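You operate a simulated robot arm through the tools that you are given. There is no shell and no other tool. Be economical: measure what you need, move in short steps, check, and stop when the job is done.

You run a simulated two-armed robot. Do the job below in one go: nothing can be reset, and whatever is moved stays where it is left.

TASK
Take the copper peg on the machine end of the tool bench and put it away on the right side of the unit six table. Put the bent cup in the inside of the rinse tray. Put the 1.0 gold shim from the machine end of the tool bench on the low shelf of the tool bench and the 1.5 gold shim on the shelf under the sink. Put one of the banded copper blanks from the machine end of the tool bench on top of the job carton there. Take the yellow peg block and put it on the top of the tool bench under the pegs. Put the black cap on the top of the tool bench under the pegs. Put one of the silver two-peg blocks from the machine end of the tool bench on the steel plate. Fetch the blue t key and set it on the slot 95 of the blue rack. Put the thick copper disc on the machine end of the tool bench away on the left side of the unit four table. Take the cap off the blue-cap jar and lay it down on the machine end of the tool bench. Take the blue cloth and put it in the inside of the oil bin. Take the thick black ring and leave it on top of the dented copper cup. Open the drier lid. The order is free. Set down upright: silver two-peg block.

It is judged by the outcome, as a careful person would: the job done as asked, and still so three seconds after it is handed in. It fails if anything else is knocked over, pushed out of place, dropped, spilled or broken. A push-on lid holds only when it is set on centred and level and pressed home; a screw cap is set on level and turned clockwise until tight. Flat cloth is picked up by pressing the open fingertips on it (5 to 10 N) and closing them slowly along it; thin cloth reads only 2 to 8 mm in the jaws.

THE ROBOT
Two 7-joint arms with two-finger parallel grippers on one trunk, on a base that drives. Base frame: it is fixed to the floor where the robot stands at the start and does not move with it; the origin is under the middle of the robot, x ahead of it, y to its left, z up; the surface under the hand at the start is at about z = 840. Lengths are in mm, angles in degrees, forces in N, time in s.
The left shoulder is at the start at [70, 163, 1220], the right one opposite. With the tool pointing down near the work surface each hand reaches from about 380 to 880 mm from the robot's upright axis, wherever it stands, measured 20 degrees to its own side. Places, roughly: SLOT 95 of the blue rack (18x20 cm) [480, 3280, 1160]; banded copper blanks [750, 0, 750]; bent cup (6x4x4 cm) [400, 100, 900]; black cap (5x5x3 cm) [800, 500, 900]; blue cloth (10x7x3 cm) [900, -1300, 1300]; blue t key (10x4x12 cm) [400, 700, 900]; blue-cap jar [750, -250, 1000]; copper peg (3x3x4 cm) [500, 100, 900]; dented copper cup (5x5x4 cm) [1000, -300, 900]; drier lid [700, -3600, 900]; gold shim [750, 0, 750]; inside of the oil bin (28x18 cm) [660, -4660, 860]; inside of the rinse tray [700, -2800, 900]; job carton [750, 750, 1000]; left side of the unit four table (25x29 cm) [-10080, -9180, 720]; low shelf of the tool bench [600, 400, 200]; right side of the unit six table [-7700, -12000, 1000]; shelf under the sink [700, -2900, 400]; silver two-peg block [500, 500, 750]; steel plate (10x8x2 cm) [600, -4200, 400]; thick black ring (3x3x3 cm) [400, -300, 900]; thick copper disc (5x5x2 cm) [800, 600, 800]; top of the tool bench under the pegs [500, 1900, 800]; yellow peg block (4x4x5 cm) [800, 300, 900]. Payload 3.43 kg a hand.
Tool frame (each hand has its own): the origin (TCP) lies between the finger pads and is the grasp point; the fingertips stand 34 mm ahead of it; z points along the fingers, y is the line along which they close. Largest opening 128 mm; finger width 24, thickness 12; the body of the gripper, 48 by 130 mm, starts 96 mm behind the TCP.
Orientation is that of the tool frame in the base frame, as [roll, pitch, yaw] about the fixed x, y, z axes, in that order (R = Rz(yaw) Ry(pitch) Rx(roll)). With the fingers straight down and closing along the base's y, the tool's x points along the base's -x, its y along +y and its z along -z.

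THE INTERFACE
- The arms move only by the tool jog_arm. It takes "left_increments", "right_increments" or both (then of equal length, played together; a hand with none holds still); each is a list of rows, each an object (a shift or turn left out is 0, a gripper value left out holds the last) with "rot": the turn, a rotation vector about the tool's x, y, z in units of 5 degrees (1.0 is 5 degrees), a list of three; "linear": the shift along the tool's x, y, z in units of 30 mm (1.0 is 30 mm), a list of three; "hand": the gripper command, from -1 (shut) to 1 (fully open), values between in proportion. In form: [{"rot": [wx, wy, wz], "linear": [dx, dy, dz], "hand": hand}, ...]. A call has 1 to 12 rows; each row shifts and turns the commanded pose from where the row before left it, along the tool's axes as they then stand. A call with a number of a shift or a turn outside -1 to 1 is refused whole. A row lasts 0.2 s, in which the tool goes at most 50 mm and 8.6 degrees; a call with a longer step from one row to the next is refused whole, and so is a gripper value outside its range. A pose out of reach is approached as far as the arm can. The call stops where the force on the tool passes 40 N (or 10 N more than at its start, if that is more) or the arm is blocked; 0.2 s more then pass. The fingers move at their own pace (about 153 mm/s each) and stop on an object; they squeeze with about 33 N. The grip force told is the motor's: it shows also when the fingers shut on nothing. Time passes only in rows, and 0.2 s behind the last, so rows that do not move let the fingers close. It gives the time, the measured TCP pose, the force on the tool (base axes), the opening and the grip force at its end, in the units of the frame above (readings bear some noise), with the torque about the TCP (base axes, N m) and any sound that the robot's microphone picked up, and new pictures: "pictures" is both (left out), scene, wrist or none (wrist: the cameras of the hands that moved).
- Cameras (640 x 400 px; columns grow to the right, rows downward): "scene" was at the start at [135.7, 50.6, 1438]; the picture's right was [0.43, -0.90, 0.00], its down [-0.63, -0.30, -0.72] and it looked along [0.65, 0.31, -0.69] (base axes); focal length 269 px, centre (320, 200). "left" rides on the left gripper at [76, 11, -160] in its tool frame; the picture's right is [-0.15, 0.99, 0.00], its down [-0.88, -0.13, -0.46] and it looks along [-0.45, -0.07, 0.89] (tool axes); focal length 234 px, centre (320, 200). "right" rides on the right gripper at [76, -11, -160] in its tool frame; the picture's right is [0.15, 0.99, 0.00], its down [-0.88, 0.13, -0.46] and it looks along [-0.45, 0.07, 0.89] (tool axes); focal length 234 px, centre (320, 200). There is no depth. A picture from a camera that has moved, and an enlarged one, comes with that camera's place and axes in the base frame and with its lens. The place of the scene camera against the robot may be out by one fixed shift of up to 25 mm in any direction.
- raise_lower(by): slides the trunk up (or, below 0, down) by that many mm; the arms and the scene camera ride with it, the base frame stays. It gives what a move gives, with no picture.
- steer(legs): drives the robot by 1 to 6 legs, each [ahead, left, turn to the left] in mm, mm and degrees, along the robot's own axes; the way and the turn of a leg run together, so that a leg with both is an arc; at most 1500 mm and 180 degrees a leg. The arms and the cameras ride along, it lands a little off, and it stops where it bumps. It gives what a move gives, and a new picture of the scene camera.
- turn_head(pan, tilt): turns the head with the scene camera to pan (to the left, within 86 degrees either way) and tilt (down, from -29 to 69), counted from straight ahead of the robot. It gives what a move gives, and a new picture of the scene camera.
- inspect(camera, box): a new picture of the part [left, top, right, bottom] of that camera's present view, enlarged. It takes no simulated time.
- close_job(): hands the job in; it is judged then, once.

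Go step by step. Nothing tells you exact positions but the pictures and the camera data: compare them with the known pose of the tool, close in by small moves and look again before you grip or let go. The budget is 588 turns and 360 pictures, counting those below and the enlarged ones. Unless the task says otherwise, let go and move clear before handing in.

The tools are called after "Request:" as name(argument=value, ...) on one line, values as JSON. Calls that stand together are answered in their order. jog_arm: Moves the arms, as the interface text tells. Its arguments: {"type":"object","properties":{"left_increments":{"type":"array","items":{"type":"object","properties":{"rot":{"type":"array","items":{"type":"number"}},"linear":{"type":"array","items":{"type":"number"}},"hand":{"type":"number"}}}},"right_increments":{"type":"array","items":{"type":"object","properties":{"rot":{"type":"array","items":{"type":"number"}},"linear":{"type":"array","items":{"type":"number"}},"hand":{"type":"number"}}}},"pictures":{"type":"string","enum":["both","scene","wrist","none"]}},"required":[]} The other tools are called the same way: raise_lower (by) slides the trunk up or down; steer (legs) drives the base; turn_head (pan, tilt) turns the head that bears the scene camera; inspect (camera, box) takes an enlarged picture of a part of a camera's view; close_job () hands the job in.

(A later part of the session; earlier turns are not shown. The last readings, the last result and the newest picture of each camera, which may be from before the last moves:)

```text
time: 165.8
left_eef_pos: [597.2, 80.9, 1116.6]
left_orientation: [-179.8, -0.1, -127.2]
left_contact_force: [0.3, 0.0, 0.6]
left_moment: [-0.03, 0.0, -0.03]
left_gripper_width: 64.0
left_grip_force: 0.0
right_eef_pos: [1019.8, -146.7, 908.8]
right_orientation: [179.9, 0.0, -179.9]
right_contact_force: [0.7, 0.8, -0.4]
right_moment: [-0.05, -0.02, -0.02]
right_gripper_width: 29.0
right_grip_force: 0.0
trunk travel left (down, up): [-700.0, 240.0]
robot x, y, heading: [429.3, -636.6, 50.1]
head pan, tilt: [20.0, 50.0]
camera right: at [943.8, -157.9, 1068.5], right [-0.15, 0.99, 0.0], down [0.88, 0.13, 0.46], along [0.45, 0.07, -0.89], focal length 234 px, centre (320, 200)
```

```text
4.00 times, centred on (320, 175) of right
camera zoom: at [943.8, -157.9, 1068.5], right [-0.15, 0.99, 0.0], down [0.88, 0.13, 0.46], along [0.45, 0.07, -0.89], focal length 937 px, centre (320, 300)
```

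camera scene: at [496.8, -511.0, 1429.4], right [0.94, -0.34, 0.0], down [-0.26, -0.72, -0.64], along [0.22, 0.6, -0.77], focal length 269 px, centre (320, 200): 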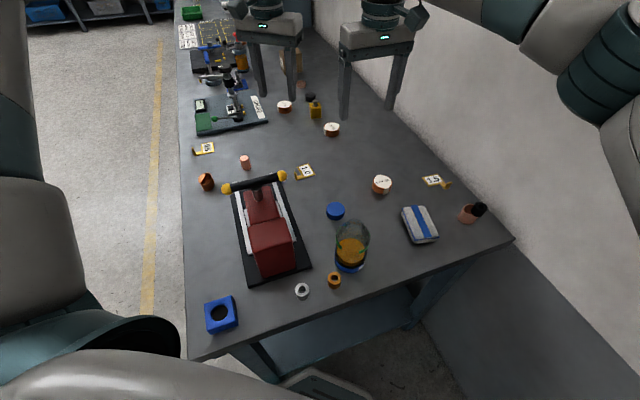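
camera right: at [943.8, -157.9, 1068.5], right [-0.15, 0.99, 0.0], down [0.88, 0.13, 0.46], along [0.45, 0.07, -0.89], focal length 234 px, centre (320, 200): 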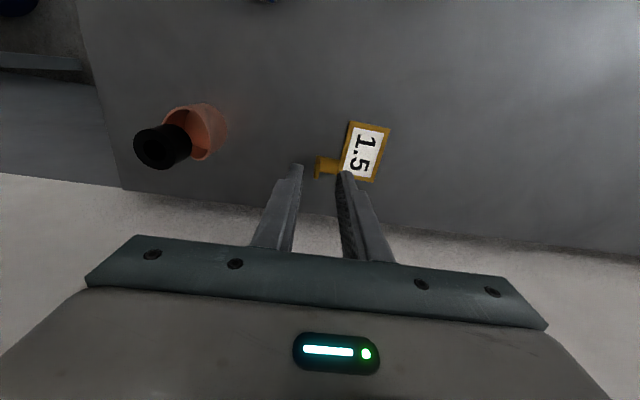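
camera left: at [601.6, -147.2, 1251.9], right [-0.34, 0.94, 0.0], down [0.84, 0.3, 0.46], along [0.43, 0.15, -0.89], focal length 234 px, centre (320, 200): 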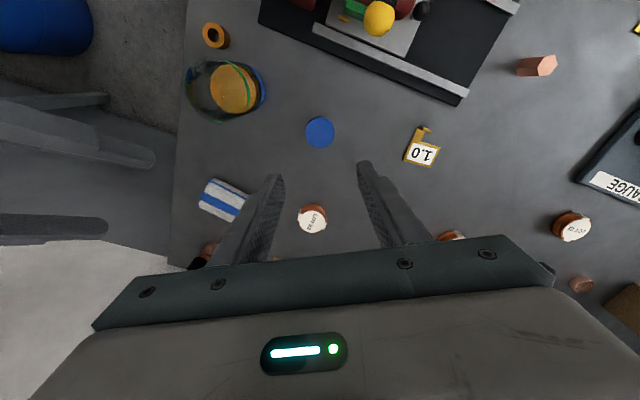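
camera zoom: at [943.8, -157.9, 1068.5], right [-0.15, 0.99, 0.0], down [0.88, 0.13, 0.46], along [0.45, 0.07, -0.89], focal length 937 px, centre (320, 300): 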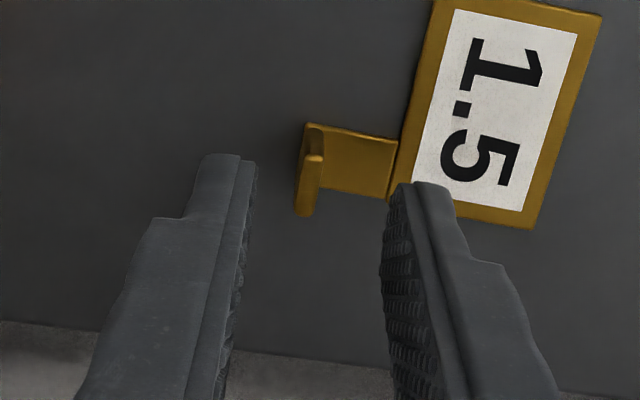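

Request:
jog_arm(right_increments=[{"linear": [0, -0.05, 0.6]}, {"linear": [0, 0, 0.3]}, {"hand": -1}, {}, {}], pictures="none")

Request:
inspect(camera="right", box=[270, 125, 370, 225])

```text
time: 167.0
left_eef_pos: [596.7, 81.0, 1116.8]
left_orientation: [-179.8, 0.1, -127.2]
left_contact_force: [-0.4, 0.6, -0.4]
left_moment: [-0.01, 0.05, 0.0]
left_gripper_width: 63.9
left_grip_force: 0.0
right_eef_pos: [1018.7, -149.7, 884.1]
right_orientation: [179.8, 0.0, -179.9]
right_contact_force: [0.2, -0.2, 0.4]
right_moment: [-0.02, 0.01, 0.04]
right_gripper_width: 4.1
right_grip_force: 33.2
trunk travel left (down, up): [-700.0, 240.0]
robot x, y, heading: [427.1, -638.5, 50.1]
head pan, tilt: [20.0, 50.0]
```

```text
4.00 times, centred on (320, 175) of right
camera zoom: at [943.9, -160.2, 1042.3], right [-0.15, 0.99, 0.0], down [0.88, 0.13, 0.46], along [0.45, 0.07, -0.89], focal length 937 px, centre (320, 300)
```

zoom: 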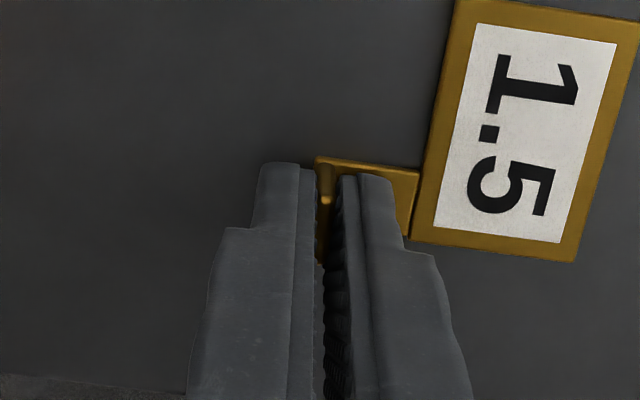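

Request:
jog_arm(right_increments=[{"linear": [0, 0, -0.5]}, {"linear": [0, 0, -1]}, {"linear": [0, 0, -1]}, {"linear": [0, 0, -1]}, {"linear": [0, 0, -1]}, {"linear": [0, 0, -1]}, {"linear": [0, 0, -1]}, {"linear": [0, 0, -1]}], pictures="wrist")

```text
time: 168.8
left_eef_pos: [595.7, 81.0, 1118.1]
left_orientation: [-179.8, 0.1, -127.2]
left_contact_force: [-0.9, -0.1, -0.3]
left_moment: [-0.01, -0.03, -0.03]
left_gripper_width: 64.0
left_grip_force: 0.1
right_eef_pos: [1017.3, -150.2, 1110.5]
right_orientation: [179.9, 0.0, -179.9]
right_contact_force: [0.2, -0.4, -0.9]
right_moment: [-0.01, -0.02, 0.01]
right_gripper_width: 4.1
right_grip_force: 33.1
trunk travel left (down, up): [-700.0, 240.0]
robot x, y, heading: [429.8, -633.9, 50.1]
head pan, tilt: [20.0, 50.0]
camera right: at [942.7, -161.6, 1270.3], right [-0.15, 0.99, 0.0], down [0.88, 0.13, 0.46], along [0.45, 0.07, -0.89], focal length 234 px, centre (320, 200)
```

right: 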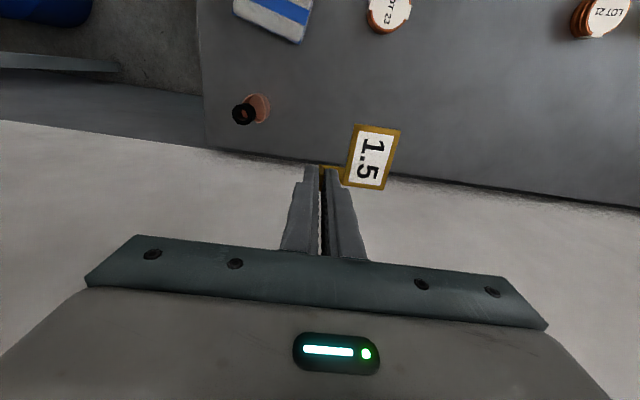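

1.5 shim held. Pull the arm in, back out of the gap and go to the bench front for the bent cup.

Request:
jog_arm(right_increments=[{"linear": [0.83, -1, 0]}, {"linear": [0.83, -1, 0]}, {"linear": [0.83, -1, 0]}, {"linear": [0.83, -1, 0]}, {"linear": [0.83, -1, 0]}, {"linear": [0.83, -1, 0]}, {"linear": [0.83, -1, 0]}], pictures="none")

Request:
steer(legs=[[-420, 0, 0], [0, 0, -50]])

```text
time: 170.4
left_eef_pos: [580.4, 84.6, 1117.9]
left_orientation: [-179.1, 0.5, -126.9]
left_contact_force: [-0.2, 0.0, -0.2]
left_moment: [0.03, -0.01, 0.05]
left_gripper_width: 63.9
left_grip_force: 0.1
right_eef_pos: [829.0, -359.8, 1114.8]
right_orientation: [-179.9, 1.0, -179.9]
right_contact_force: [-0.7, -0.4, -0.7]
right_moment: [0.0, -0.04, 0.01]
right_gripper_width: 3.9
right_grip_force: 33.1
trunk travel left (down, up): [-700.0, 240.0]
robot x, y, heading: [426.4, -635.2, 50.2]
head pan, tilt: [20.0, 50.0]
```

```text
time: 175.2
left_eef_pos: [820.8, -638.5, 1116.5]
left_orientation: [-179.8, 0.2, -177.8]
left_contact_force: [-0.1, 0.3, -0.5]
left_moment: [0.02, -0.02, -0.03]
left_gripper_width: 64.0
left_grip_force: 0.1
right_eef_pos: [633.3, -1112.6, 1107.8]
right_orientation: [-180.0, 0.0, 129.4]
right_contact_force: [0.9, -0.1, -0.7]
right_moment: [-0.02, 0.02, -0.01]
right_gripper_width: 4.1
right_grip_force: 33.2
trunk travel left (down, up): [-700.0, 240.0]
robot x, y, heading: [157.6, -962.0, -0.6]
head pan, tilt: [20.0, 50.0]
camera scene: at [289.9, -921.0, 1429.4], right [0.33, -0.94, 0.0], down [-0.72, -0.25, -0.64], along [0.61, 0.21, -0.77], focal length 269 px, centre (320, 200)
```

scene: 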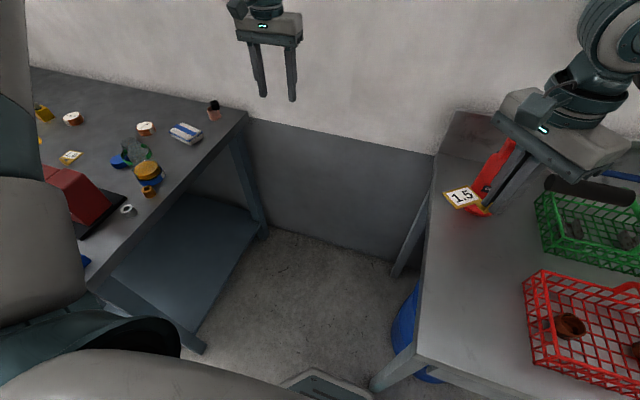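

Request:
steer(legs=[[-180, 0, 0.6], [0, 940, 0]])

Request:
turn_head(pan=20, tilt=60)

```text
time: 181.3
left_eef_pos: [648.6, 310.0, 1117.1]
left_orientation: [-180.0, 0.1, -177.9]
left_contact_force: [-0.8, 0.7, -0.6]
left_moment: [-0.01, 0.0, 0.03]
left_gripper_width: 64.1
left_grip_force: 0.1
right_eef_pos: [460.9, -162.8, 1108.4]
right_orientation: [180.0, -0.1, 129.3]
right_contact_force: [0.6, -0.3, -0.7]
right_moment: [-0.02, 0.01, -0.03]
right_gripper_width: 4.3
right_grip_force: 33.2
trunk travel left (down, up): [-700.0, 240.0]
robot x, y, heading: [-16.5, -15.0, -0.9]
head pan, tilt: [20.0, 50.0]
camera scene: at [117.3, 28.6, 1429.5], right [0.33, -0.94, 0.0], down [-0.72, -0.25, -0.64], along [0.61, 0.21, -0.77], focal length 269 px, centre (320, 200)
```

scene: 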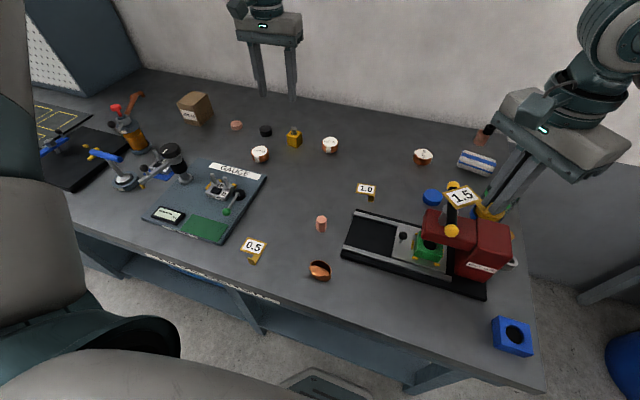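

```text
time: 182.0
left_eef_pos: [649.0, 311.1, 1116.3]
left_orientation: [-179.9, 0.1, -177.9]
left_contact_force: [0.4, 0.9, 0.3]
left_moment: [0.0, -0.02, -0.02]
left_gripper_width: 64.2
left_grip_force: 0.1
right_eef_pos: [460.5, -161.8, 1108.6]
right_orientation: [179.9, 0.0, 129.2]
right_contact_force: [0.1, -0.3, 0.0]
right_moment: [-0.01, 0.01, 0.01]
right_gripper_width: 3.9
right_grip_force: 32.7
trunk travel left (down, up): [-700.0, 240.0]
robot x, y, heading: [-18.2, -13.5, -0.7]
head pan, tilt: [20.0, 60.0]
camera scene: at [107.6, 25.6, 1416.9], right [0.33, -0.94, 0.0], down [-0.82, -0.29, -0.5], along [0.47, 0.17, -0.87], focal length 269 px, centre (320, 200)
```

scene: 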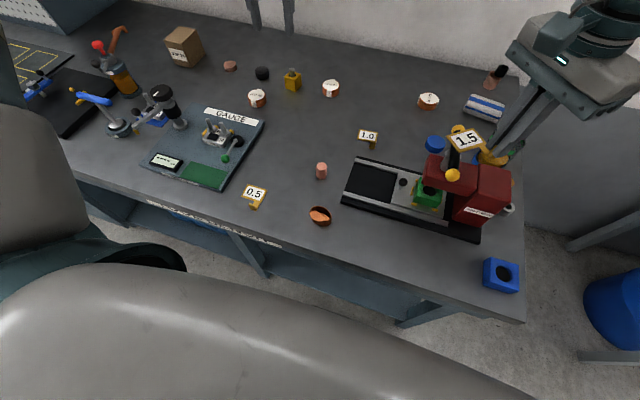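

Request:
steer(legs=[[-50, 0, 0.7]])

Request:
jog_arm(left_increments=[{"linear": [1, -0.8, 0]}, {"linear": [1, -0.8, 0]}, {"linear": [1, -0.8, 0]}, {"linear": [1, -0.8, 0]}, {"linear": [1, -0.8, 0]}, {"linear": [1, -0.8, 0]}, {"linear": [1, -0.8, 0]}, {"linear": [1, 0, 0]}], pictures="wrist")

```text
time: 182.9
left_eef_pos: [598.8, 319.2, 1113.6]
left_orientation: [180.0, -0.1, -177.2]
left_contact_force: [0.2, -0.2, -0.1]
left_moment: [-0.05, 0.04, 0.0]
left_gripper_width: 64.1
left_grip_force: 0.1
right_eef_pos: [416.6, -156.7, 1105.2]
right_orientation: [-179.9, -0.2, 129.9]
right_contact_force: [-0.8, 0.4, -0.7]
right_moment: [-0.02, 0.03, 0.0]
right_gripper_width: 4.1
right_grip_force: 33.0
trunk travel left (down, up): [-700.0, 240.0]
robot x, y, heading: [-67.1, -10.1, 0.3]
head pan, tilt: [20.0, 60.0]
camera scene: at [62.5, 26.9, 1416.3], right [0.34, -0.94, 0.0], down [-0.82, -0.3, -0.5], along [0.47, 0.17, -0.87], focal length 269 px, centre (320, 200)
```

scene: 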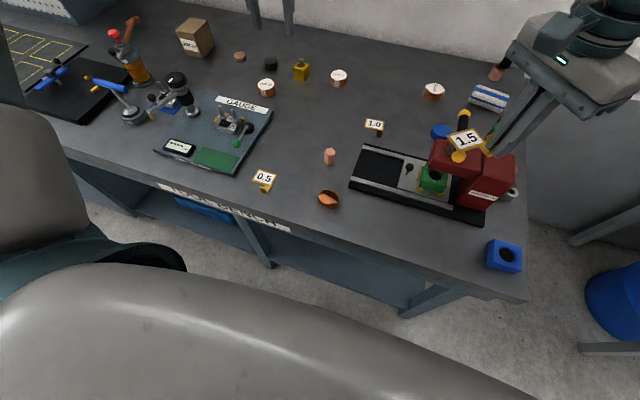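

```text
time: 184.8
left_eef_pos: [360.9, 140.4, 1116.4]
left_orientation: [-179.9, 0.1, -177.2]
left_contact_force: [-0.7, -0.2, 1.2]
left_moment: [-0.03, -0.04, 0.0]
left_gripper_width: 63.8
left_grip_force: 0.0
right_eef_pos: [411.3, -157.7, 1109.2]
right_orientation: [179.8, 0.1, 130.0]
right_contact_force: [0.3, -1.7, -0.2]
right_moment: [-0.01, 0.0, -0.04]
right_gripper_width: 4.1
right_grip_force: 33.0
trunk travel left (down, up): [-700.0, 240.0]
robot x, y, heading: [-68.7, -12.2, -0.1]
head pan, tilt: [20.0, 60.0]
camera left: at [285.0, 148.6, 1276.5], right [0.1, 1.0, 0.0], down [0.88, -0.09, 0.46], along [0.46, -0.05, -0.89], focal length 234 px, centre (320, 200)
```

left: 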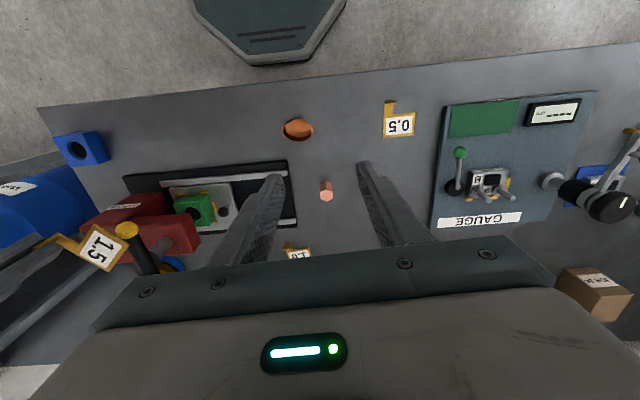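

Request:
inspect(camera="left", box=[265, 100, 345, 160])

Request:
inspect(camera="scene", box=[290, 140, 370, 220])

```text
6.67 times, centred on (305, 130) of left
camera zoom: at [285.0, 148.6, 1276.5], right [0.1, 1.0, 0.0], down [0.88, -0.09, 0.46], along [0.46, -0.05, -0.89], focal length 1561 px, centre (420, 667)
```

zoom: 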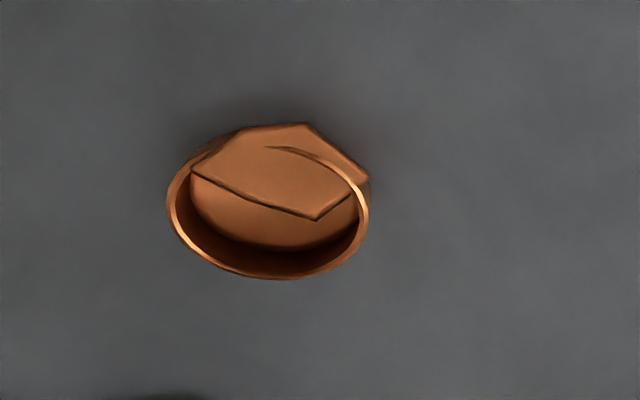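

```text
5.00 times, centred on (330, 180) of scene
camera zoom: at [55.8, 26.9, 1417.1], right [0.34, -0.94, 0.0], down [-0.81, -0.3, -0.5], along [0.47, 0.17, -0.87], focal length 1344 px, centre (270, 300)
```

zoom: 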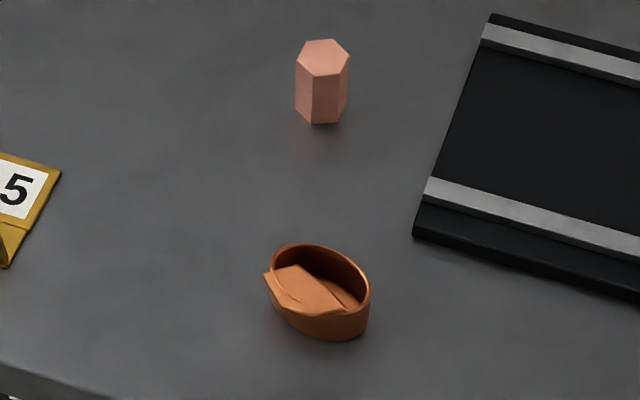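

Request:
jog_arm(left_increments=[{"linear": [0, -0.65, 0], "hand": 0.3}, {"linear": [0, -0.65, 0]}, {"linear": [0, 0, 1]}, {"linear": [0, 0, 1]}, {"linear": [0, 0, 1]}, {"linear": [0, 0, 1]}, {"linear": [0, 0, 1]}], pictures="wrist")

```text
time: 186.3
left_eef_pos: [366.4, 123.9, 993.0]
left_orientation: [-179.6, 0.0, -177.3]
left_contact_force: [0.4, -0.2, -0.3]
left_moment: [0.0, -0.01, 0.0]
left_gripper_width: 83.2
left_grip_force: 0.0
left hand out of reach, approached as far as the arm can: row 4, 5, 6, 7
right_eef_pos: [412.9, -157.4, 1107.0]
right_orientation: [179.9, 0.0, 129.9]
right_contact_force: [-0.8, -0.4, -0.9]
right_moment: [-0.03, 0.01, 0.01]
right_gripper_width: 3.9
right_grip_force: 32.7
trunk travel left (down, up): [-700.0, 240.0]
robot x, y, heading: [-68.2, -9.1, 0.1]
head pan, tilt: [20.0, 60.0]
camera left: at [291.4, 133.8, 1152.7], right [0.1, 1.0, 0.0], down [0.89, -0.09, 0.46], along [0.45, -0.05, -0.89], focal length 234 px, centre (320, 200)
```

left: 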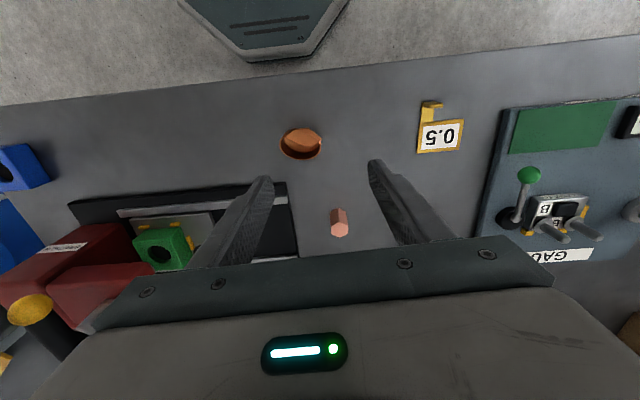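

Request:
jog_arm(left_increments=[{"linear": [0, 0, -1]}, {"linear": [0, 0, -1]}, {"linear": [0, 0, -1]}], pictures="none")

Request:
steer(legs=[[-100, -100, 0]])

```text
time: 187.2
left_eef_pos: [365.6, 124.8, 1084.2]
left_orientation: [-179.9, 0.1, -177.3]
left_contact_force: [0.1, 0.7, -0.6]
left_moment: [-0.03, 0.0, -0.02]
left_gripper_width: 83.1
left_grip_force: 0.0
right_eef_pos: [412.5, -157.0, 1107.3]
right_orientation: [179.9, 0.0, 129.9]
right_contact_force: [0.5, -0.4, -1.3]
right_moment: [0.0, -0.02, 0.01]
right_gripper_width: 4.0
right_grip_force: 32.7
trunk travel left (down, up): [-700.0, 240.0]
robot x, y, heading: [-67.3, -10.4, -0.0]
head pan, tilt: [20.0, 60.0]
```

```text
time: 188.5
left_eef_pos: [268.8, 24.1, 1083.6]
left_orientation: [-179.8, 0.1, -177.4]
left_contact_force: [0.2, 0.6, -0.2]
left_moment: [0.0, 0.0, -0.01]
left_gripper_width: 83.3
left_grip_force: 0.0
right_eef_pos: [315.4, -257.7, 1107.4]
right_orientation: [180.0, 0.0, 129.8]
right_contact_force: [0.5, 1.2, -0.3]
right_moment: [-0.01, 0.05, 0.0]
right_gripper_width: 3.8
right_grip_force: 32.7
trunk travel left (down, up): [-700.0, 240.0]
robot x, y, heading: [-164.8, -111.0, -0.4]
head pan, tilt: [20.0, 60.0]
camera scene: at [-39.2, -72.1, 1416.7], right [0.34, -0.94, 0.0], down [-0.82, -0.29, -0.5], along [0.47, 0.17, -0.87], focal length 269 px, centre (320, 200)
```

scene: 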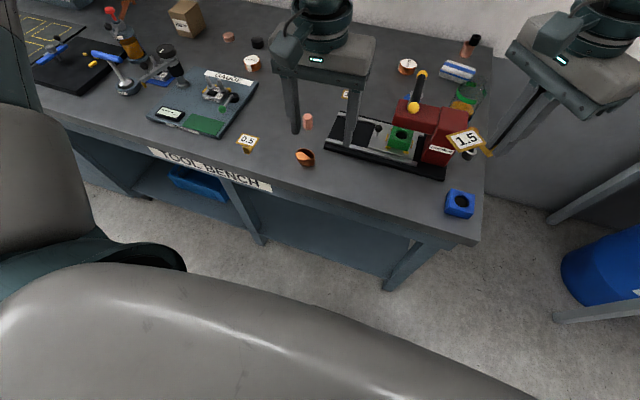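

Request:
jog_arm(left_increments=[{"linear": [-0.79, 0.62, 0]}, {"linear": [-0.79, 0.62, 0]}, {"linear": [-0.79, 0.62, 0]}, {"linear": [-0.79, 0.62, 0]}, {"linear": [0, 0, 1]}, {"linear": [0, 0, 1]}, {"linear": [0, 0, 1]}, {"linear": [0, 0, 1]}], pictures="wrist")

```text
time: 190.3
left_eef_pos: [360.7, 102.1, 963.3]
left_orientation: [-179.8, 0.0, -177.4]
left_contact_force: [0.0, 0.1, -0.4]
left_moment: [0.04, 0.02, 0.01]
left_gripper_width: 83.4
left_grip_force: 0.1
right_eef_pos: [314.7, -256.1, 1108.2]
right_orientation: [-179.9, 0.0, 129.8]
right_contact_force: [-0.4, 0.0, -0.3]
right_moment: [-0.04, 0.02, 0.07]
right_gripper_width: 4.1
right_grip_force: 33.0
trunk travel left (down, up): [-700.0, 240.0]
robot x, y, heading: [-167.0, -109.9, -0.3]
head pan, tilt: [20.0, 60.0]
camera left: at [284.4, 111.5, 1121.4], right [0.1, 0.99, 0.0], down [0.89, -0.09, 0.46], along [0.45, -0.05, -0.89], focal length 234 px, centre (320, 200)
```

left: 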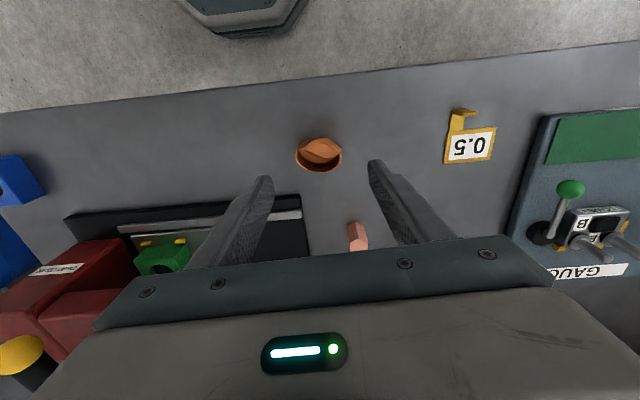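

Request:
jog_arm(left_increments=[{"linear": [0.15, 0, 1]}, {"linear": [0, 0, 1]}, {"linear": [0, 0, 0.6]}, {"hand": -1}, {}, {}], pictures="wrist")

```text
time: 191.7
left_eef_pos: [353.9, 105.4, 889.2]
left_orientation: [-179.7, 0.2, -177.4]
left_contact_force: [-0.3, 0.4, 0.1]
left_moment: [-0.01, -0.01, -0.02]
left_gripper_width: 45.6
left_grip_force: 33.5
left hand out of reach, approached as far as the arm can: row 3
right_eef_pos: [315.0, -258.2, 1107.4]
right_orientation: [180.0, 0.0, 129.9]
right_contact_force: [0.4, 0.7, -0.4]
right_moment: [-0.03, 0.02, 0.04]
right_gripper_width: 3.9
right_grip_force: 33.2
trunk travel left (down, up): [-700.0, 240.0]
robot x, y, heading: [-168.5, -110.4, -0.3]
head pan, tilt: [20.0, 60.0]
camera left: at [277.9, 114.8, 1048.5], right [0.1, 0.99, 0.0], down [0.89, -0.09, 0.46], along [0.45, -0.05, -0.89], focal length 234 px, centre (320, 200)
```

left: 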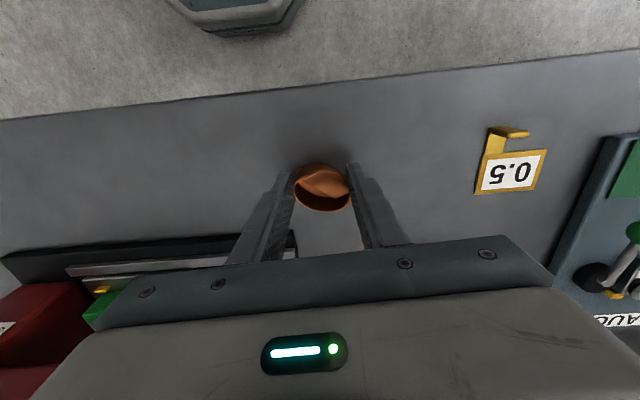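

Cup gripped. Lift and drive right toward the sink.

Request:
jog_arm(left_increments=[{"linear": [0, 0, -1]}, {"linear": [0, 0, -1]}, {"linear": [0, 0, -1]}, {"linear": [0, 0, -1]}, {"linear": [0, 0, -1]}, {"linear": [0, 0, -1]}, {"linear": [0, 0, -1]}], pictures="none")

Request:
turn_head(pan=0, tilt=40)

Request:
steer(legs=[[-50, -1300, 0], [0, -1300, 0]])

```text
time: 193.3
left_eef_pos: [351.7, 107.0, 1100.1]
left_orientation: [-179.9, 0.1, -177.4]
left_contact_force: [-0.4, -0.3, 0.0]
left_moment: [-0.03, -0.01, 0.03]
left_gripper_width: 45.8
left_grip_force: 33.2
right_eef_pos: [312.5, -257.7, 1107.5]
right_orientation: [180.0, 0.0, 129.8]
right_contact_force: [-0.4, -0.1, -0.4]
right_moment: [-0.01, -0.03, 0.01]
right_gripper_width: 4.1
right_grip_force: 32.8
trunk travel left (down, up): [-700.0, 240.0]
robot x, y, heading: [-163.2, -115.4, -0.4]
head pan, tilt: [20.0, 60.0]
```

```text
time: 194.1
left_eef_pos: [353.4, 106.7, 1099.4]
left_orientation: [-179.9, 0.0, -177.5]
left_contact_force: [-0.3, 0.0, -0.6]
left_moment: [0.01, 0.01, 0.02]
left_gripper_width: 45.7
left_grip_force: 32.8
right_eef_pos: [314.3, -258.2, 1108.3]
right_orientation: [179.8, 0.0, 129.8]
right_contact_force: [0.0, -1.0, -0.6]
right_moment: [-0.02, 0.01, 0.0]
right_gripper_width: 4.2
right_grip_force: 33.5
trunk travel left (down, up): [-700.0, 240.0]
robot x, y, heading: [-162.3, -112.1, -0.3]
head pan, tilt: [0.0, 40.0]
camera scene: at [-17.7, -95.7, 1443.5], right [0.0, -1.0, 0.0], down [-0.64, 0.0, -0.77], along [0.77, 0.0, -0.64], focal length 269 px, centre (320, 200)
```

scene: 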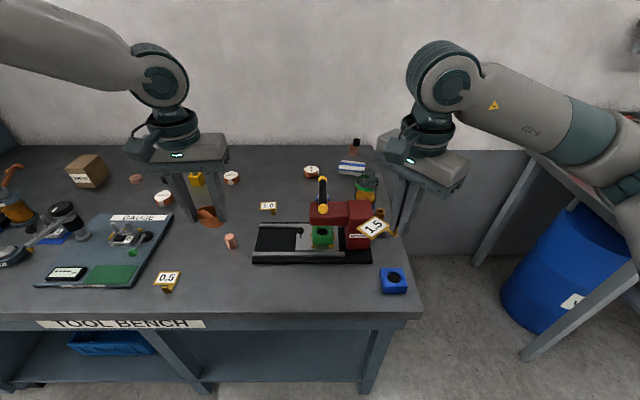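

```text
time: 206.7
left_eef_pos: [292.7, -2483.2, 1099.4]
left_orientation: [-179.9, 0.0, -177.5]
left_contact_force: [-0.2, 0.5, -0.7]
left_moment: [0.01, -0.06, -0.01]
left_gripper_width: 45.6
left_grip_force: 33.2
right_eef_pos: [253.8, -2847.9, 1107.2]
right_orientation: [179.9, 0.0, 129.5]
right_contact_force: [0.6, -0.2, -1.2]
right_moment: [-0.02, 0.0, 0.01]
right_gripper_width: 4.0
right_grip_force: 32.8
trunk travel left (down, up): [-700.0, 240.0]
robot x, y, heading: [-225.0, -2697.8, -0.4]
head pan, tilt: [0.0, 40.0]
camera scene: at [-79.1, -2684.5, 1443.6], right [-0.01, -1.0, 0.0], down [-0.64, 0.01, -0.77], along [0.77, -0.01, -0.64], focal length 269 px, centre (320, 200)
```

scene: 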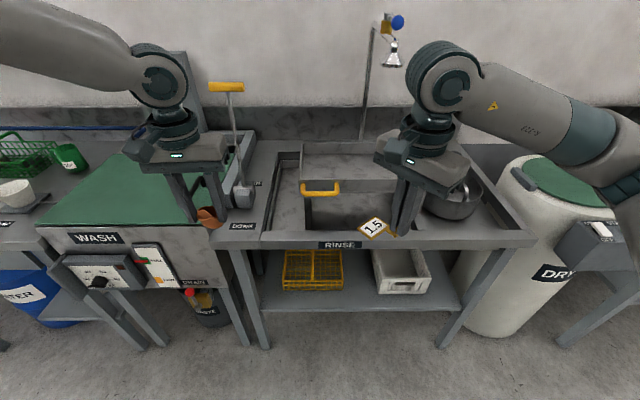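

Request:
inspect(camera="scene", box=[230, 110, 550, 310])

```text
2.00 times, centred on (390, 210) of scene
camera zoom: at [-79.1, -2684.5, 1443.6], right [-0.01, -1.0, 0.0], down [-0.64, 0.01, -0.77], along [0.77, -0.01, -0.64], focal length 538 px, centre (180, 180)
```

zoom: 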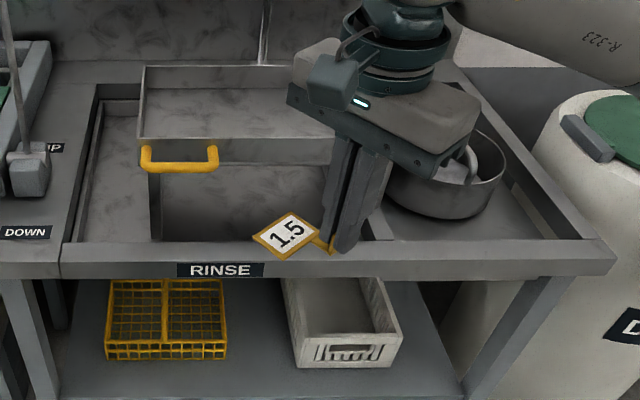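

I see the RINSE sink with a tray (yellow handle), and a shelf below with crates. Move closer, shifted right to avoid the lever.

Request:
steer(legs=[[0, -120, 0.4], [230, 0, 0]])

Request:
turn_head(pan=0, tilt=55)

```text
time: 209.3
left_eef_pos: [520.7, -2599.5, 1099.4]
left_orientation: [-179.9, 0.1, -177.2]
left_contact_force: [-0.1, 0.2, -0.3]
left_moment: [0.01, -0.01, -0.01]
left_gripper_width: 45.3
left_grip_force: 33.1
right_eef_pos: [483.1, -2964.9, 1108.5]
right_orientation: [179.8, 0.1, 130.0]
right_contact_force: [-0.8, -0.8, -0.5]
right_moment: [-0.01, -0.01, 0.02]
right_gripper_width: 3.9
right_grip_force: 33.0
trunk travel left (down, up): [-700.0, 240.0]
robot x, y, heading: [1.6, -2817.7, -0.2]
head pan, tilt: [0.0, 40.0]
camera scene: at [150.2, -2803.6, 1443.7], right [0.0, -1.0, 0.0], down [-0.64, 0.0, -0.77], along [0.77, 0.0, -0.64], focal length 269 px, centre (320, 200)
```

scene: 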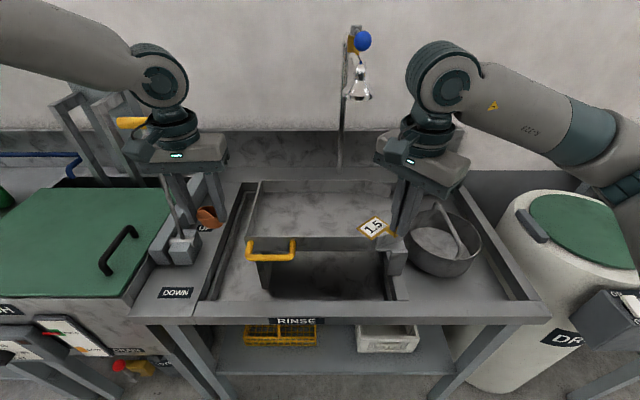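

```text
time: 210.1
left_eef_pos: [522.0, -2600.1, 1099.8]
left_orientation: [-179.9, 0.0, -177.2]
left_contact_force: [1.0, -0.8, 0.5]
left_moment: [-0.02, 0.01, 0.06]
left_gripper_width: 45.2
left_grip_force: 33.0
right_eef_pos: [484.0, -2963.4, 1107.2]
right_orientation: [179.9, 0.0, 130.0]
right_contact_force: [-0.2, -0.3, -0.8]
right_moment: [-0.02, 0.01, 0.02]
right_gripper_width: 4.1
right_grip_force: 33.3
trunk travel left (down, up): [-700.0, 240.0]
robot x, y, heading: [7.4, -2821.0, 0.0]
head pan, tilt: [0.0, 55.0]
camera scene: at [138.4, -2803.3, 1422.9], right [0.0, -1.0, 0.0], down [-0.82, 0.0, -0.57], along [0.57, 0.0, -0.82], focal length 269 px, centre (320, 200)
```

scene: 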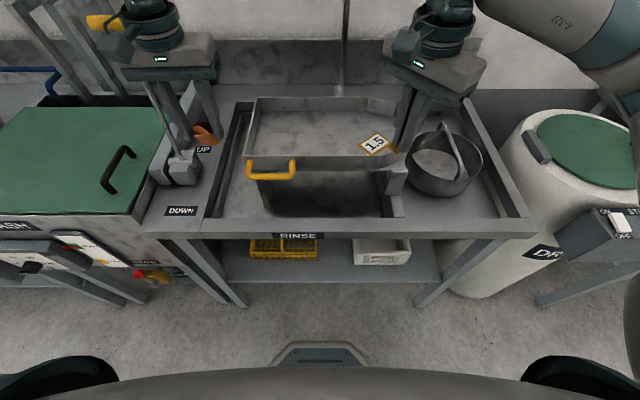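

Request:
steer(legs=[[40, -80, 0]])

Request:
jog_arm(left_increments=[{"linear": [-1, -0.2, 0]}, {"linear": [-1, -0.2, 0]}, {"linear": [-1, -0.2, 0]}, {"linear": [-1, -0.2, 0]}, {"linear": [-0.6, 0, 0]}], pictures="both")

```text
time: 211.2
left_eef_pos: [560.2, -2676.7, 1099.6]
left_orientation: [-179.8, 0.0, -177.0]
left_contact_force: [0.1, 0.4, -0.9]
left_moment: [-0.01, 0.0, 0.0]
left_gripper_width: 45.3
left_grip_force: 32.9
right_eef_pos: [523.3, -3041.2, 1108.0]
right_orientation: [179.9, 0.0, 130.2]
right_contact_force: [-0.4, -0.1, -0.7]
right_moment: [-0.02, 0.0, -0.01]
right_gripper_width: 3.8
right_grip_force: 33.2
trunk travel left (down, up): [-700.0, 240.0]
robot x, y, heading: [42.2, -2899.3, 0.0]
head pan, tilt: [0.0, 55.0]
camera scene: at [177.1, -2881.1, 1423.0], right [0.0, -1.0, 0.0], down [-0.82, 0.0, -0.57], along [0.57, 0.0, -0.82], focal length 269 px, centre (320, 200)
```

scene: 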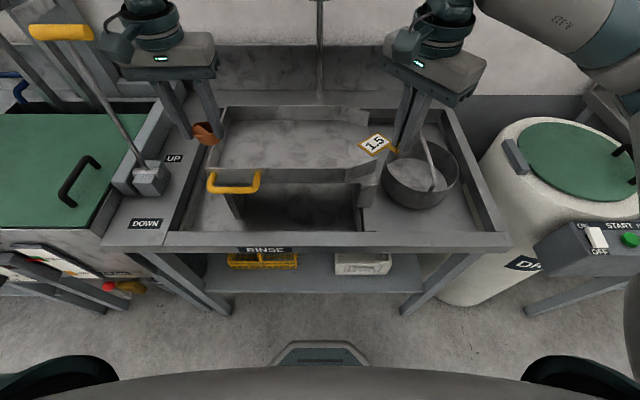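

```text
time: 212.4
left_eef_pos: [695.8, -2691.0, 1100.6]
left_orientation: [-179.7, 0.2, -177.0]
left_contact_force: [0.8, 0.0, 0.1]
left_moment: [-0.01, 0.02, -0.01]
left_gripper_width: 45.6
left_grip_force: 33.2
left hand out of reach, approached as far as the arm can: row 5
right_eef_pos: [522.6, -3041.9, 1108.3]
right_orientation: [179.9, 0.0, 130.1]
right_contact_force: [0.9, 0.2, -0.6]
right_moment: [-0.07, 0.02, -0.02]
right_gripper_width: 4.0
right_grip_force: 32.7
trunk travel left (down, up): [-700.0, 240.0]
robot x, y, heading: [42.6, -2902.1, -0.1]
head pan, tilt: [0.0, 55.0]
camera scene: at [177.5, -2881.8, 1422.9], right [0.0, -1.0, 0.0], down [-0.82, 0.0, -0.57], along [0.57, 0.0, -0.82], focal length 269 px, centre (320, 200)
camera left: at [620.4, -2682.3, 1260.0], right [0.1, 1.0, 0.0], down [0.89, -0.08, 0.46], along [0.46, -0.05, -0.89], focal length 234 px, centre (320, 200)
```

scene: 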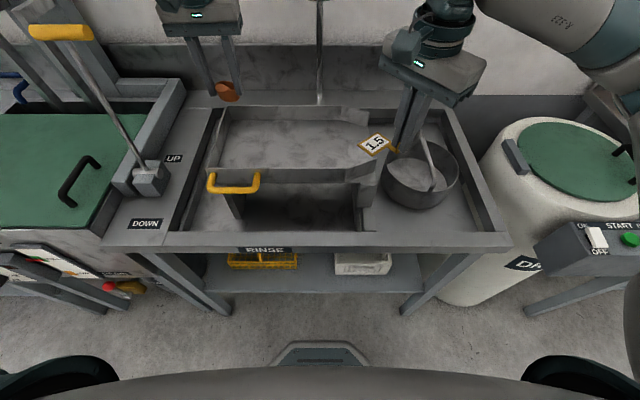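
left: 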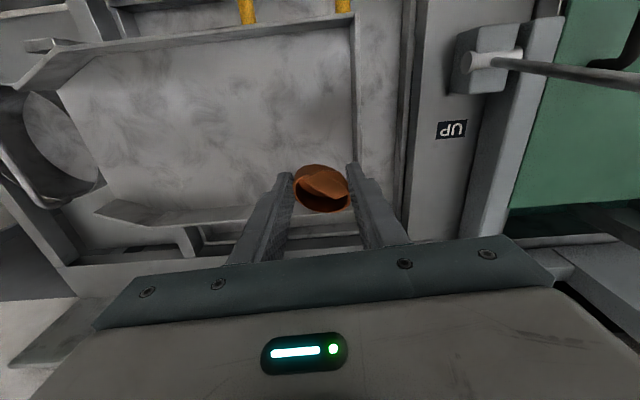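

Request:
jog_arm(left_increments=[{"linear": [0.6, -0.5, 0]}, {"linear": [0.2, -0.4, 0.5]}, {"linear": [0, 0, 1]}, {"linear": [0, 0, 1]}, {"linear": [0, 0, 1]}], pictures="both")

```text
time: 213.6
left_eef_pos: [657.6, -2697.9, 1001.1]
left_orientation: [-179.7, 0.0, -177.1]
left_contact_force: [-0.2, -0.2, -1.1]
left_moment: [-0.05, -0.01, 0.04]
left_gripper_width: 45.2
left_grip_force: 32.4
left hand out of reach, approached as far as the arm can: row 2, 3, 4, 5
right_eef_pos: [522.6, -3042.5, 1106.7]
right_orientation: [179.9, 0.0, 130.1]
right_contact_force: [-0.3, 0.2, -0.9]
right_moment: [-0.03, 0.04, -0.01]
right_gripper_width: 4.1
right_grip_force: 33.0
trunk travel left (down, up): [-700.0, 240.0]
robot x, y, heading: [41.9, -2898.1, 0.1]
head pan, tilt: [0.0, 55.0]
camera scene: at [177.5, -2881.4, 1423.0], right [0.0, -1.0, 0.0], down [-0.82, 0.0, -0.57], along [0.57, 0.0, -0.82], focal length 269 px, centre (320, 200)
camera left: at [580.9, -2688.6, 1160.5], right [0.1, 1.0, 0.0], down [0.89, -0.08, 0.46], along [0.46, -0.05, -0.89], focal length 234 px, centre (320, 200)
```

scene: 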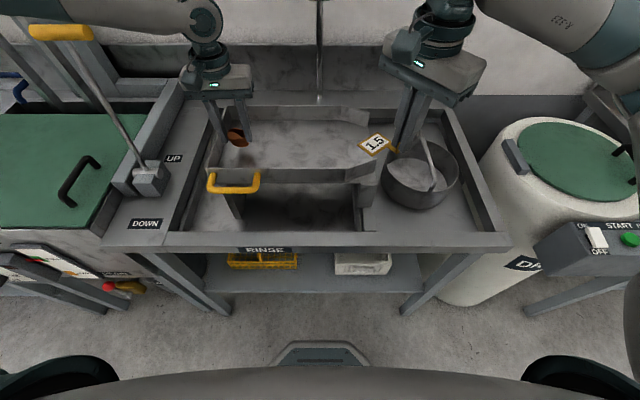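
left: 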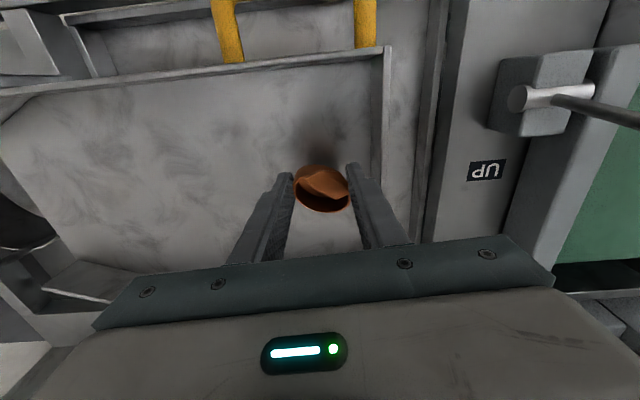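

Left arm limits lowering; I'll pull the right hand back a bit and use the trunk to lower.

Request:
jog_arm(right_increments=[{"linear": [0.64, -0.77, 0]}, {"linear": [0.64, -0.77, 0]}, {"linear": [0.64, -0.77, -0.5]}], pictures="none")

Request:
raise_lower(by=-45)

Request:
inspect(camera="left", box=[160, 40, 480, 240])

```text
time: 214.4
left_eef_pos: [656.8, -2698.1, 1002.1]
left_orientation: [-179.7, 0.1, -177.2]
left_contact_force: [-1.1, -0.1, -1.0]
left_moment: [-0.03, -0.05, 0.0]
left_gripper_width: 45.3
left_grip_force: 32.6
right_eef_pos: [433.5, -3044.3, 1121.7]
right_orientation: [179.8, -0.1, 130.2]
right_contact_force: [-0.5, -0.3, -0.8]
right_moment: [-0.01, -0.01, 0.02]
right_gripper_width: 3.8
right_grip_force: 33.1
trunk travel left (down, up): [-700.0, 240.0]
robot x, y, heading: [42.9, -2897.5, 0.3]
head pan, tilt: [0.0, 55.0]
```

```text
time: 215.3
left_eef_pos: [655.2, -2698.1, 962.1]
left_orientation: [-179.6, 0.6, -177.0]
left_contact_force: [3.2, 5.4, 38.7]
left_moment: [0.06, -0.44, 0.07]
left_gripper_width: 45.2
left_grip_force: 33.2
right_eef_pos: [431.9, -3043.5, 1078.6]
right_orientation: [179.9, 0.1, 130.1]
right_contact_force: [-0.3, -0.9, -1.7]
right_moment: [-0.02, -0.01, 0.0]
right_gripper_width: 3.9
right_grip_force: 32.9
trunk travel left (down, up): [-655.0, 285.0]
robot x, y, heading: [44.5, -2898.2, 0.2]
head pan, tilt: [0.0, 55.0]
```

```text
2.00 times, centred on (320, 140) of left
camera zoom: at [578.9, -2689.3, 1120.3], right [0.1, 1.0, 0.0], down [0.88, -0.08, 0.47], along [0.46, -0.05, -0.88], focal length 468 px, centre (320, 320)
```

zoom: 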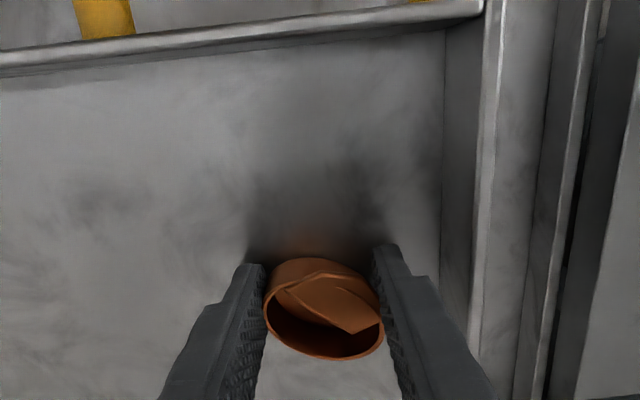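

Request:
raise_lower(by=4)

Request:
jog_arm(left_increments=[{"hand": -0.15}, {"hand": -0.05}, {}, {"linear": [0, 0, -1]}, {"linear": [0, 0, -1]}, {"linear": [0, 0, -1]}, {"linear": [0, 0, -1]}], pictures="wrist")

```text
time: 215.8
left_eef_pos: [656.2, -2698.4, 962.1]
left_orientation: [-179.8, 0.3, -177.1]
left_contact_force: [8.8, 2.0, 26.3]
left_moment: [0.03, -0.56, 0.03]
left_gripper_width: 45.2
left_grip_force: 33.5
right_eef_pos: [432.4, -3044.1, 1082.0]
right_orientation: [179.8, 0.0, 130.1]
right_contact_force: [-0.4, 0.4, -0.7]
right_moment: [-0.01, -0.01, -0.02]
right_gripper_width: 3.7
right_grip_force: 33.1
trunk travel left (down, up): [-659.0, 281.0]
robot x, y, heading: [43.2, -2898.9, -0.0]
head pan, tilt: [0.0, 55.0]
```

```text
time: 217.4
left_eef_pos: [656.1, -2697.4, 1082.4]
left_orientation: [-179.8, 0.1, -177.2]
left_contact_force: [-0.1, -0.6, -0.1]
left_moment: [-0.01, 0.03, 0.03]
left_gripper_width: 61.0
left_grip_force: 0.1
right_eef_pos: [433.0, -3044.4, 1080.5]
right_orientation: [179.9, 0.0, 130.1]
right_contact_force: [0.2, -0.4, -1.0]
right_moment: [-0.01, -0.01, 0.01]
right_gripper_width: 3.8
right_grip_force: 32.7
trunk travel left (down, up): [-659.0, 281.0]
robot x, y, heading: [45.3, -2899.2, 0.2]
head pan, tilt: [0.0, 55.0]
camera left: at [580.7, -2688.7, 1240.5], right [0.1, 1.0, 0.0], down [0.88, -0.08, 0.46], along [0.46, -0.05, -0.89], focal length 234 px, centre (320, 200)
```

left: 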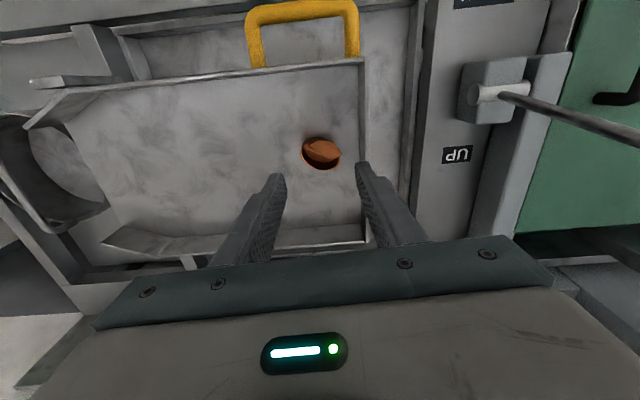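

The bent cup stands in the rinse tray. Now back off, lower the trunk and look at the shelf under the sink.

Request:
steer(legs=[[-450, 0, 0]])

Request:
raise_lower(by=-500)

Request:
turn_head(pan=-10, tilt=30)

```text
time: 220.1
left_eef_pos: [217.2, -2699.4, 1080.3]
left_orientation: [-179.9, 0.1, -177.3]
left_contact_force: [-0.1, 0.7, 0.1]
left_moment: [0.01, 0.0, 0.01]
left_gripper_width: 60.9
left_grip_force: 0.1
right_eef_pos: [-8.3, -3045.5, 1080.2]
right_orientation: [179.9, 0.0, 129.9]
right_contact_force: [1.1, -0.1, -1.0]
right_moment: [-0.01, 0.0, 0.01]
right_gripper_width: 4.0
right_grip_force: 33.2
trunk travel left (down, up): [-659.0, 281.0]
robot x, y, heading: [-401.1, -2896.7, -0.1]
head pan, tilt: [0.0, 55.0]
camera scene: at [-264.2, -2882.1, 1381.9], right [0.0, -1.0, 0.0], down [-0.82, 0.0, -0.57], along [0.57, 0.0, -0.82], focal length 269 px, centre (320, 200)
```

scene: 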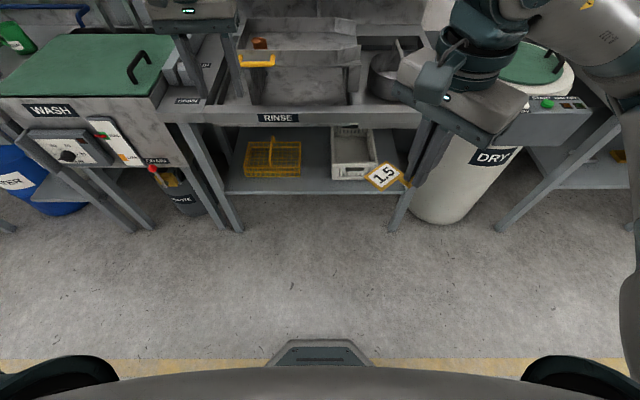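

```text
refused: -500 is not a number from -400 to 400
```

```text
time: 221.0
left_eef_pos: [217.3, -2699.0, 1078.9]
left_orientation: [-179.8, 0.0, -177.3]
left_contact_force: [-0.4, 0.9, 0.5]
left_moment: [0.01, 0.05, -0.02]
left_gripper_width: 60.7
left_grip_force: 0.1
right_eef_pos: [-6.7, -3045.4, 1080.5]
right_orientation: [179.9, -0.1, 129.9]
right_contact_force: [-0.1, 0.2, -1.0]
right_moment: [-0.01, 0.02, 0.04]
right_gripper_width: 4.0
right_grip_force: 33.0
trunk travel left (down, up): [-659.0, 281.0]
robot x, y, heading: [-397.8, -2901.0, -0.0]
head pan, tilt: [-10.0, 30.0]
camera scene: at [-247.0, -2897.8, 1417.8], right [-0.18, -0.98, 0.0], down [-0.49, 0.09, -0.87], along [0.85, -0.15, -0.5], focal length 269 px, centre (320, 200)
```

scene: 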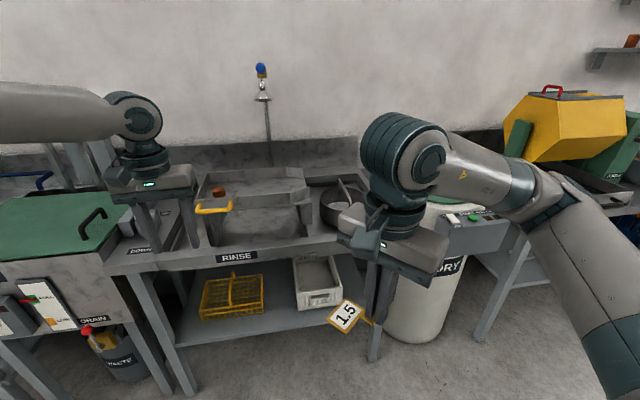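

Request:
raise_lower(by=-400)

Request:
turn_head(pan=10, tilt=20)

```text
time: 224.8
left_eef_pos: [215.8, -2699.4, 680.0]
left_orientation: [-179.8, 0.0, -177.3]
left_contact_force: [0.8, -0.1, -0.7]
left_moment: [0.02, 0.01, 0.03]
left_gripper_width: 60.8
left_grip_force: 0.0
right_eef_pos: [-8.5, -3045.7, 679.8]
right_orientation: [180.0, 0.0, 129.9]
right_contact_force: [-0.2, 0.2, 0.0]
right_moment: [-0.02, 0.0, -0.02]
right_gripper_width: 3.9
right_grip_force: 33.0
trunk travel left (down, up): [-259.0, 681.0]
robot x, y, heading: [-403.8, -2897.6, 0.2]
head pan, tilt: [-10.0, 30.0]
```

```text
time: 225.6
left_eef_pos: [217.3, -2699.0, 680.7]
left_orientation: [-179.7, 0.1, -177.4]
left_contact_force: [-0.2, -0.1, 0.1]
left_moment: [-0.02, -0.01, 0.02]
left_gripper_width: 60.6
left_grip_force: 0.0
right_eef_pos: [-8.3, -3046.3, 680.1]
right_orientation: [-180.0, 0.0, 129.9]
right_contact_force: [0.4, -0.4, -1.5]
right_moment: [-0.03, -0.02, -0.01]
right_gripper_width: 3.9
right_grip_force: 33.3
trunk travel left (down, up): [-259.0, 681.0]
robot x, y, heading: [-397.2, -2898.4, -0.1]
head pan, tilt: [10.0, 20.0]
camera scene: at [-244.7, -2866.0, 1034.0], right [0.17, -0.99, 0.0], down [-0.34, -0.06, -0.94], along [0.93, 0.16, -0.34], focal length 269 px, centre (320, 200)
```

scene: 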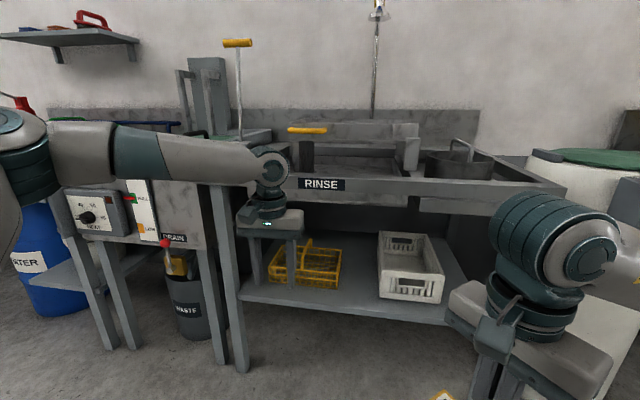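

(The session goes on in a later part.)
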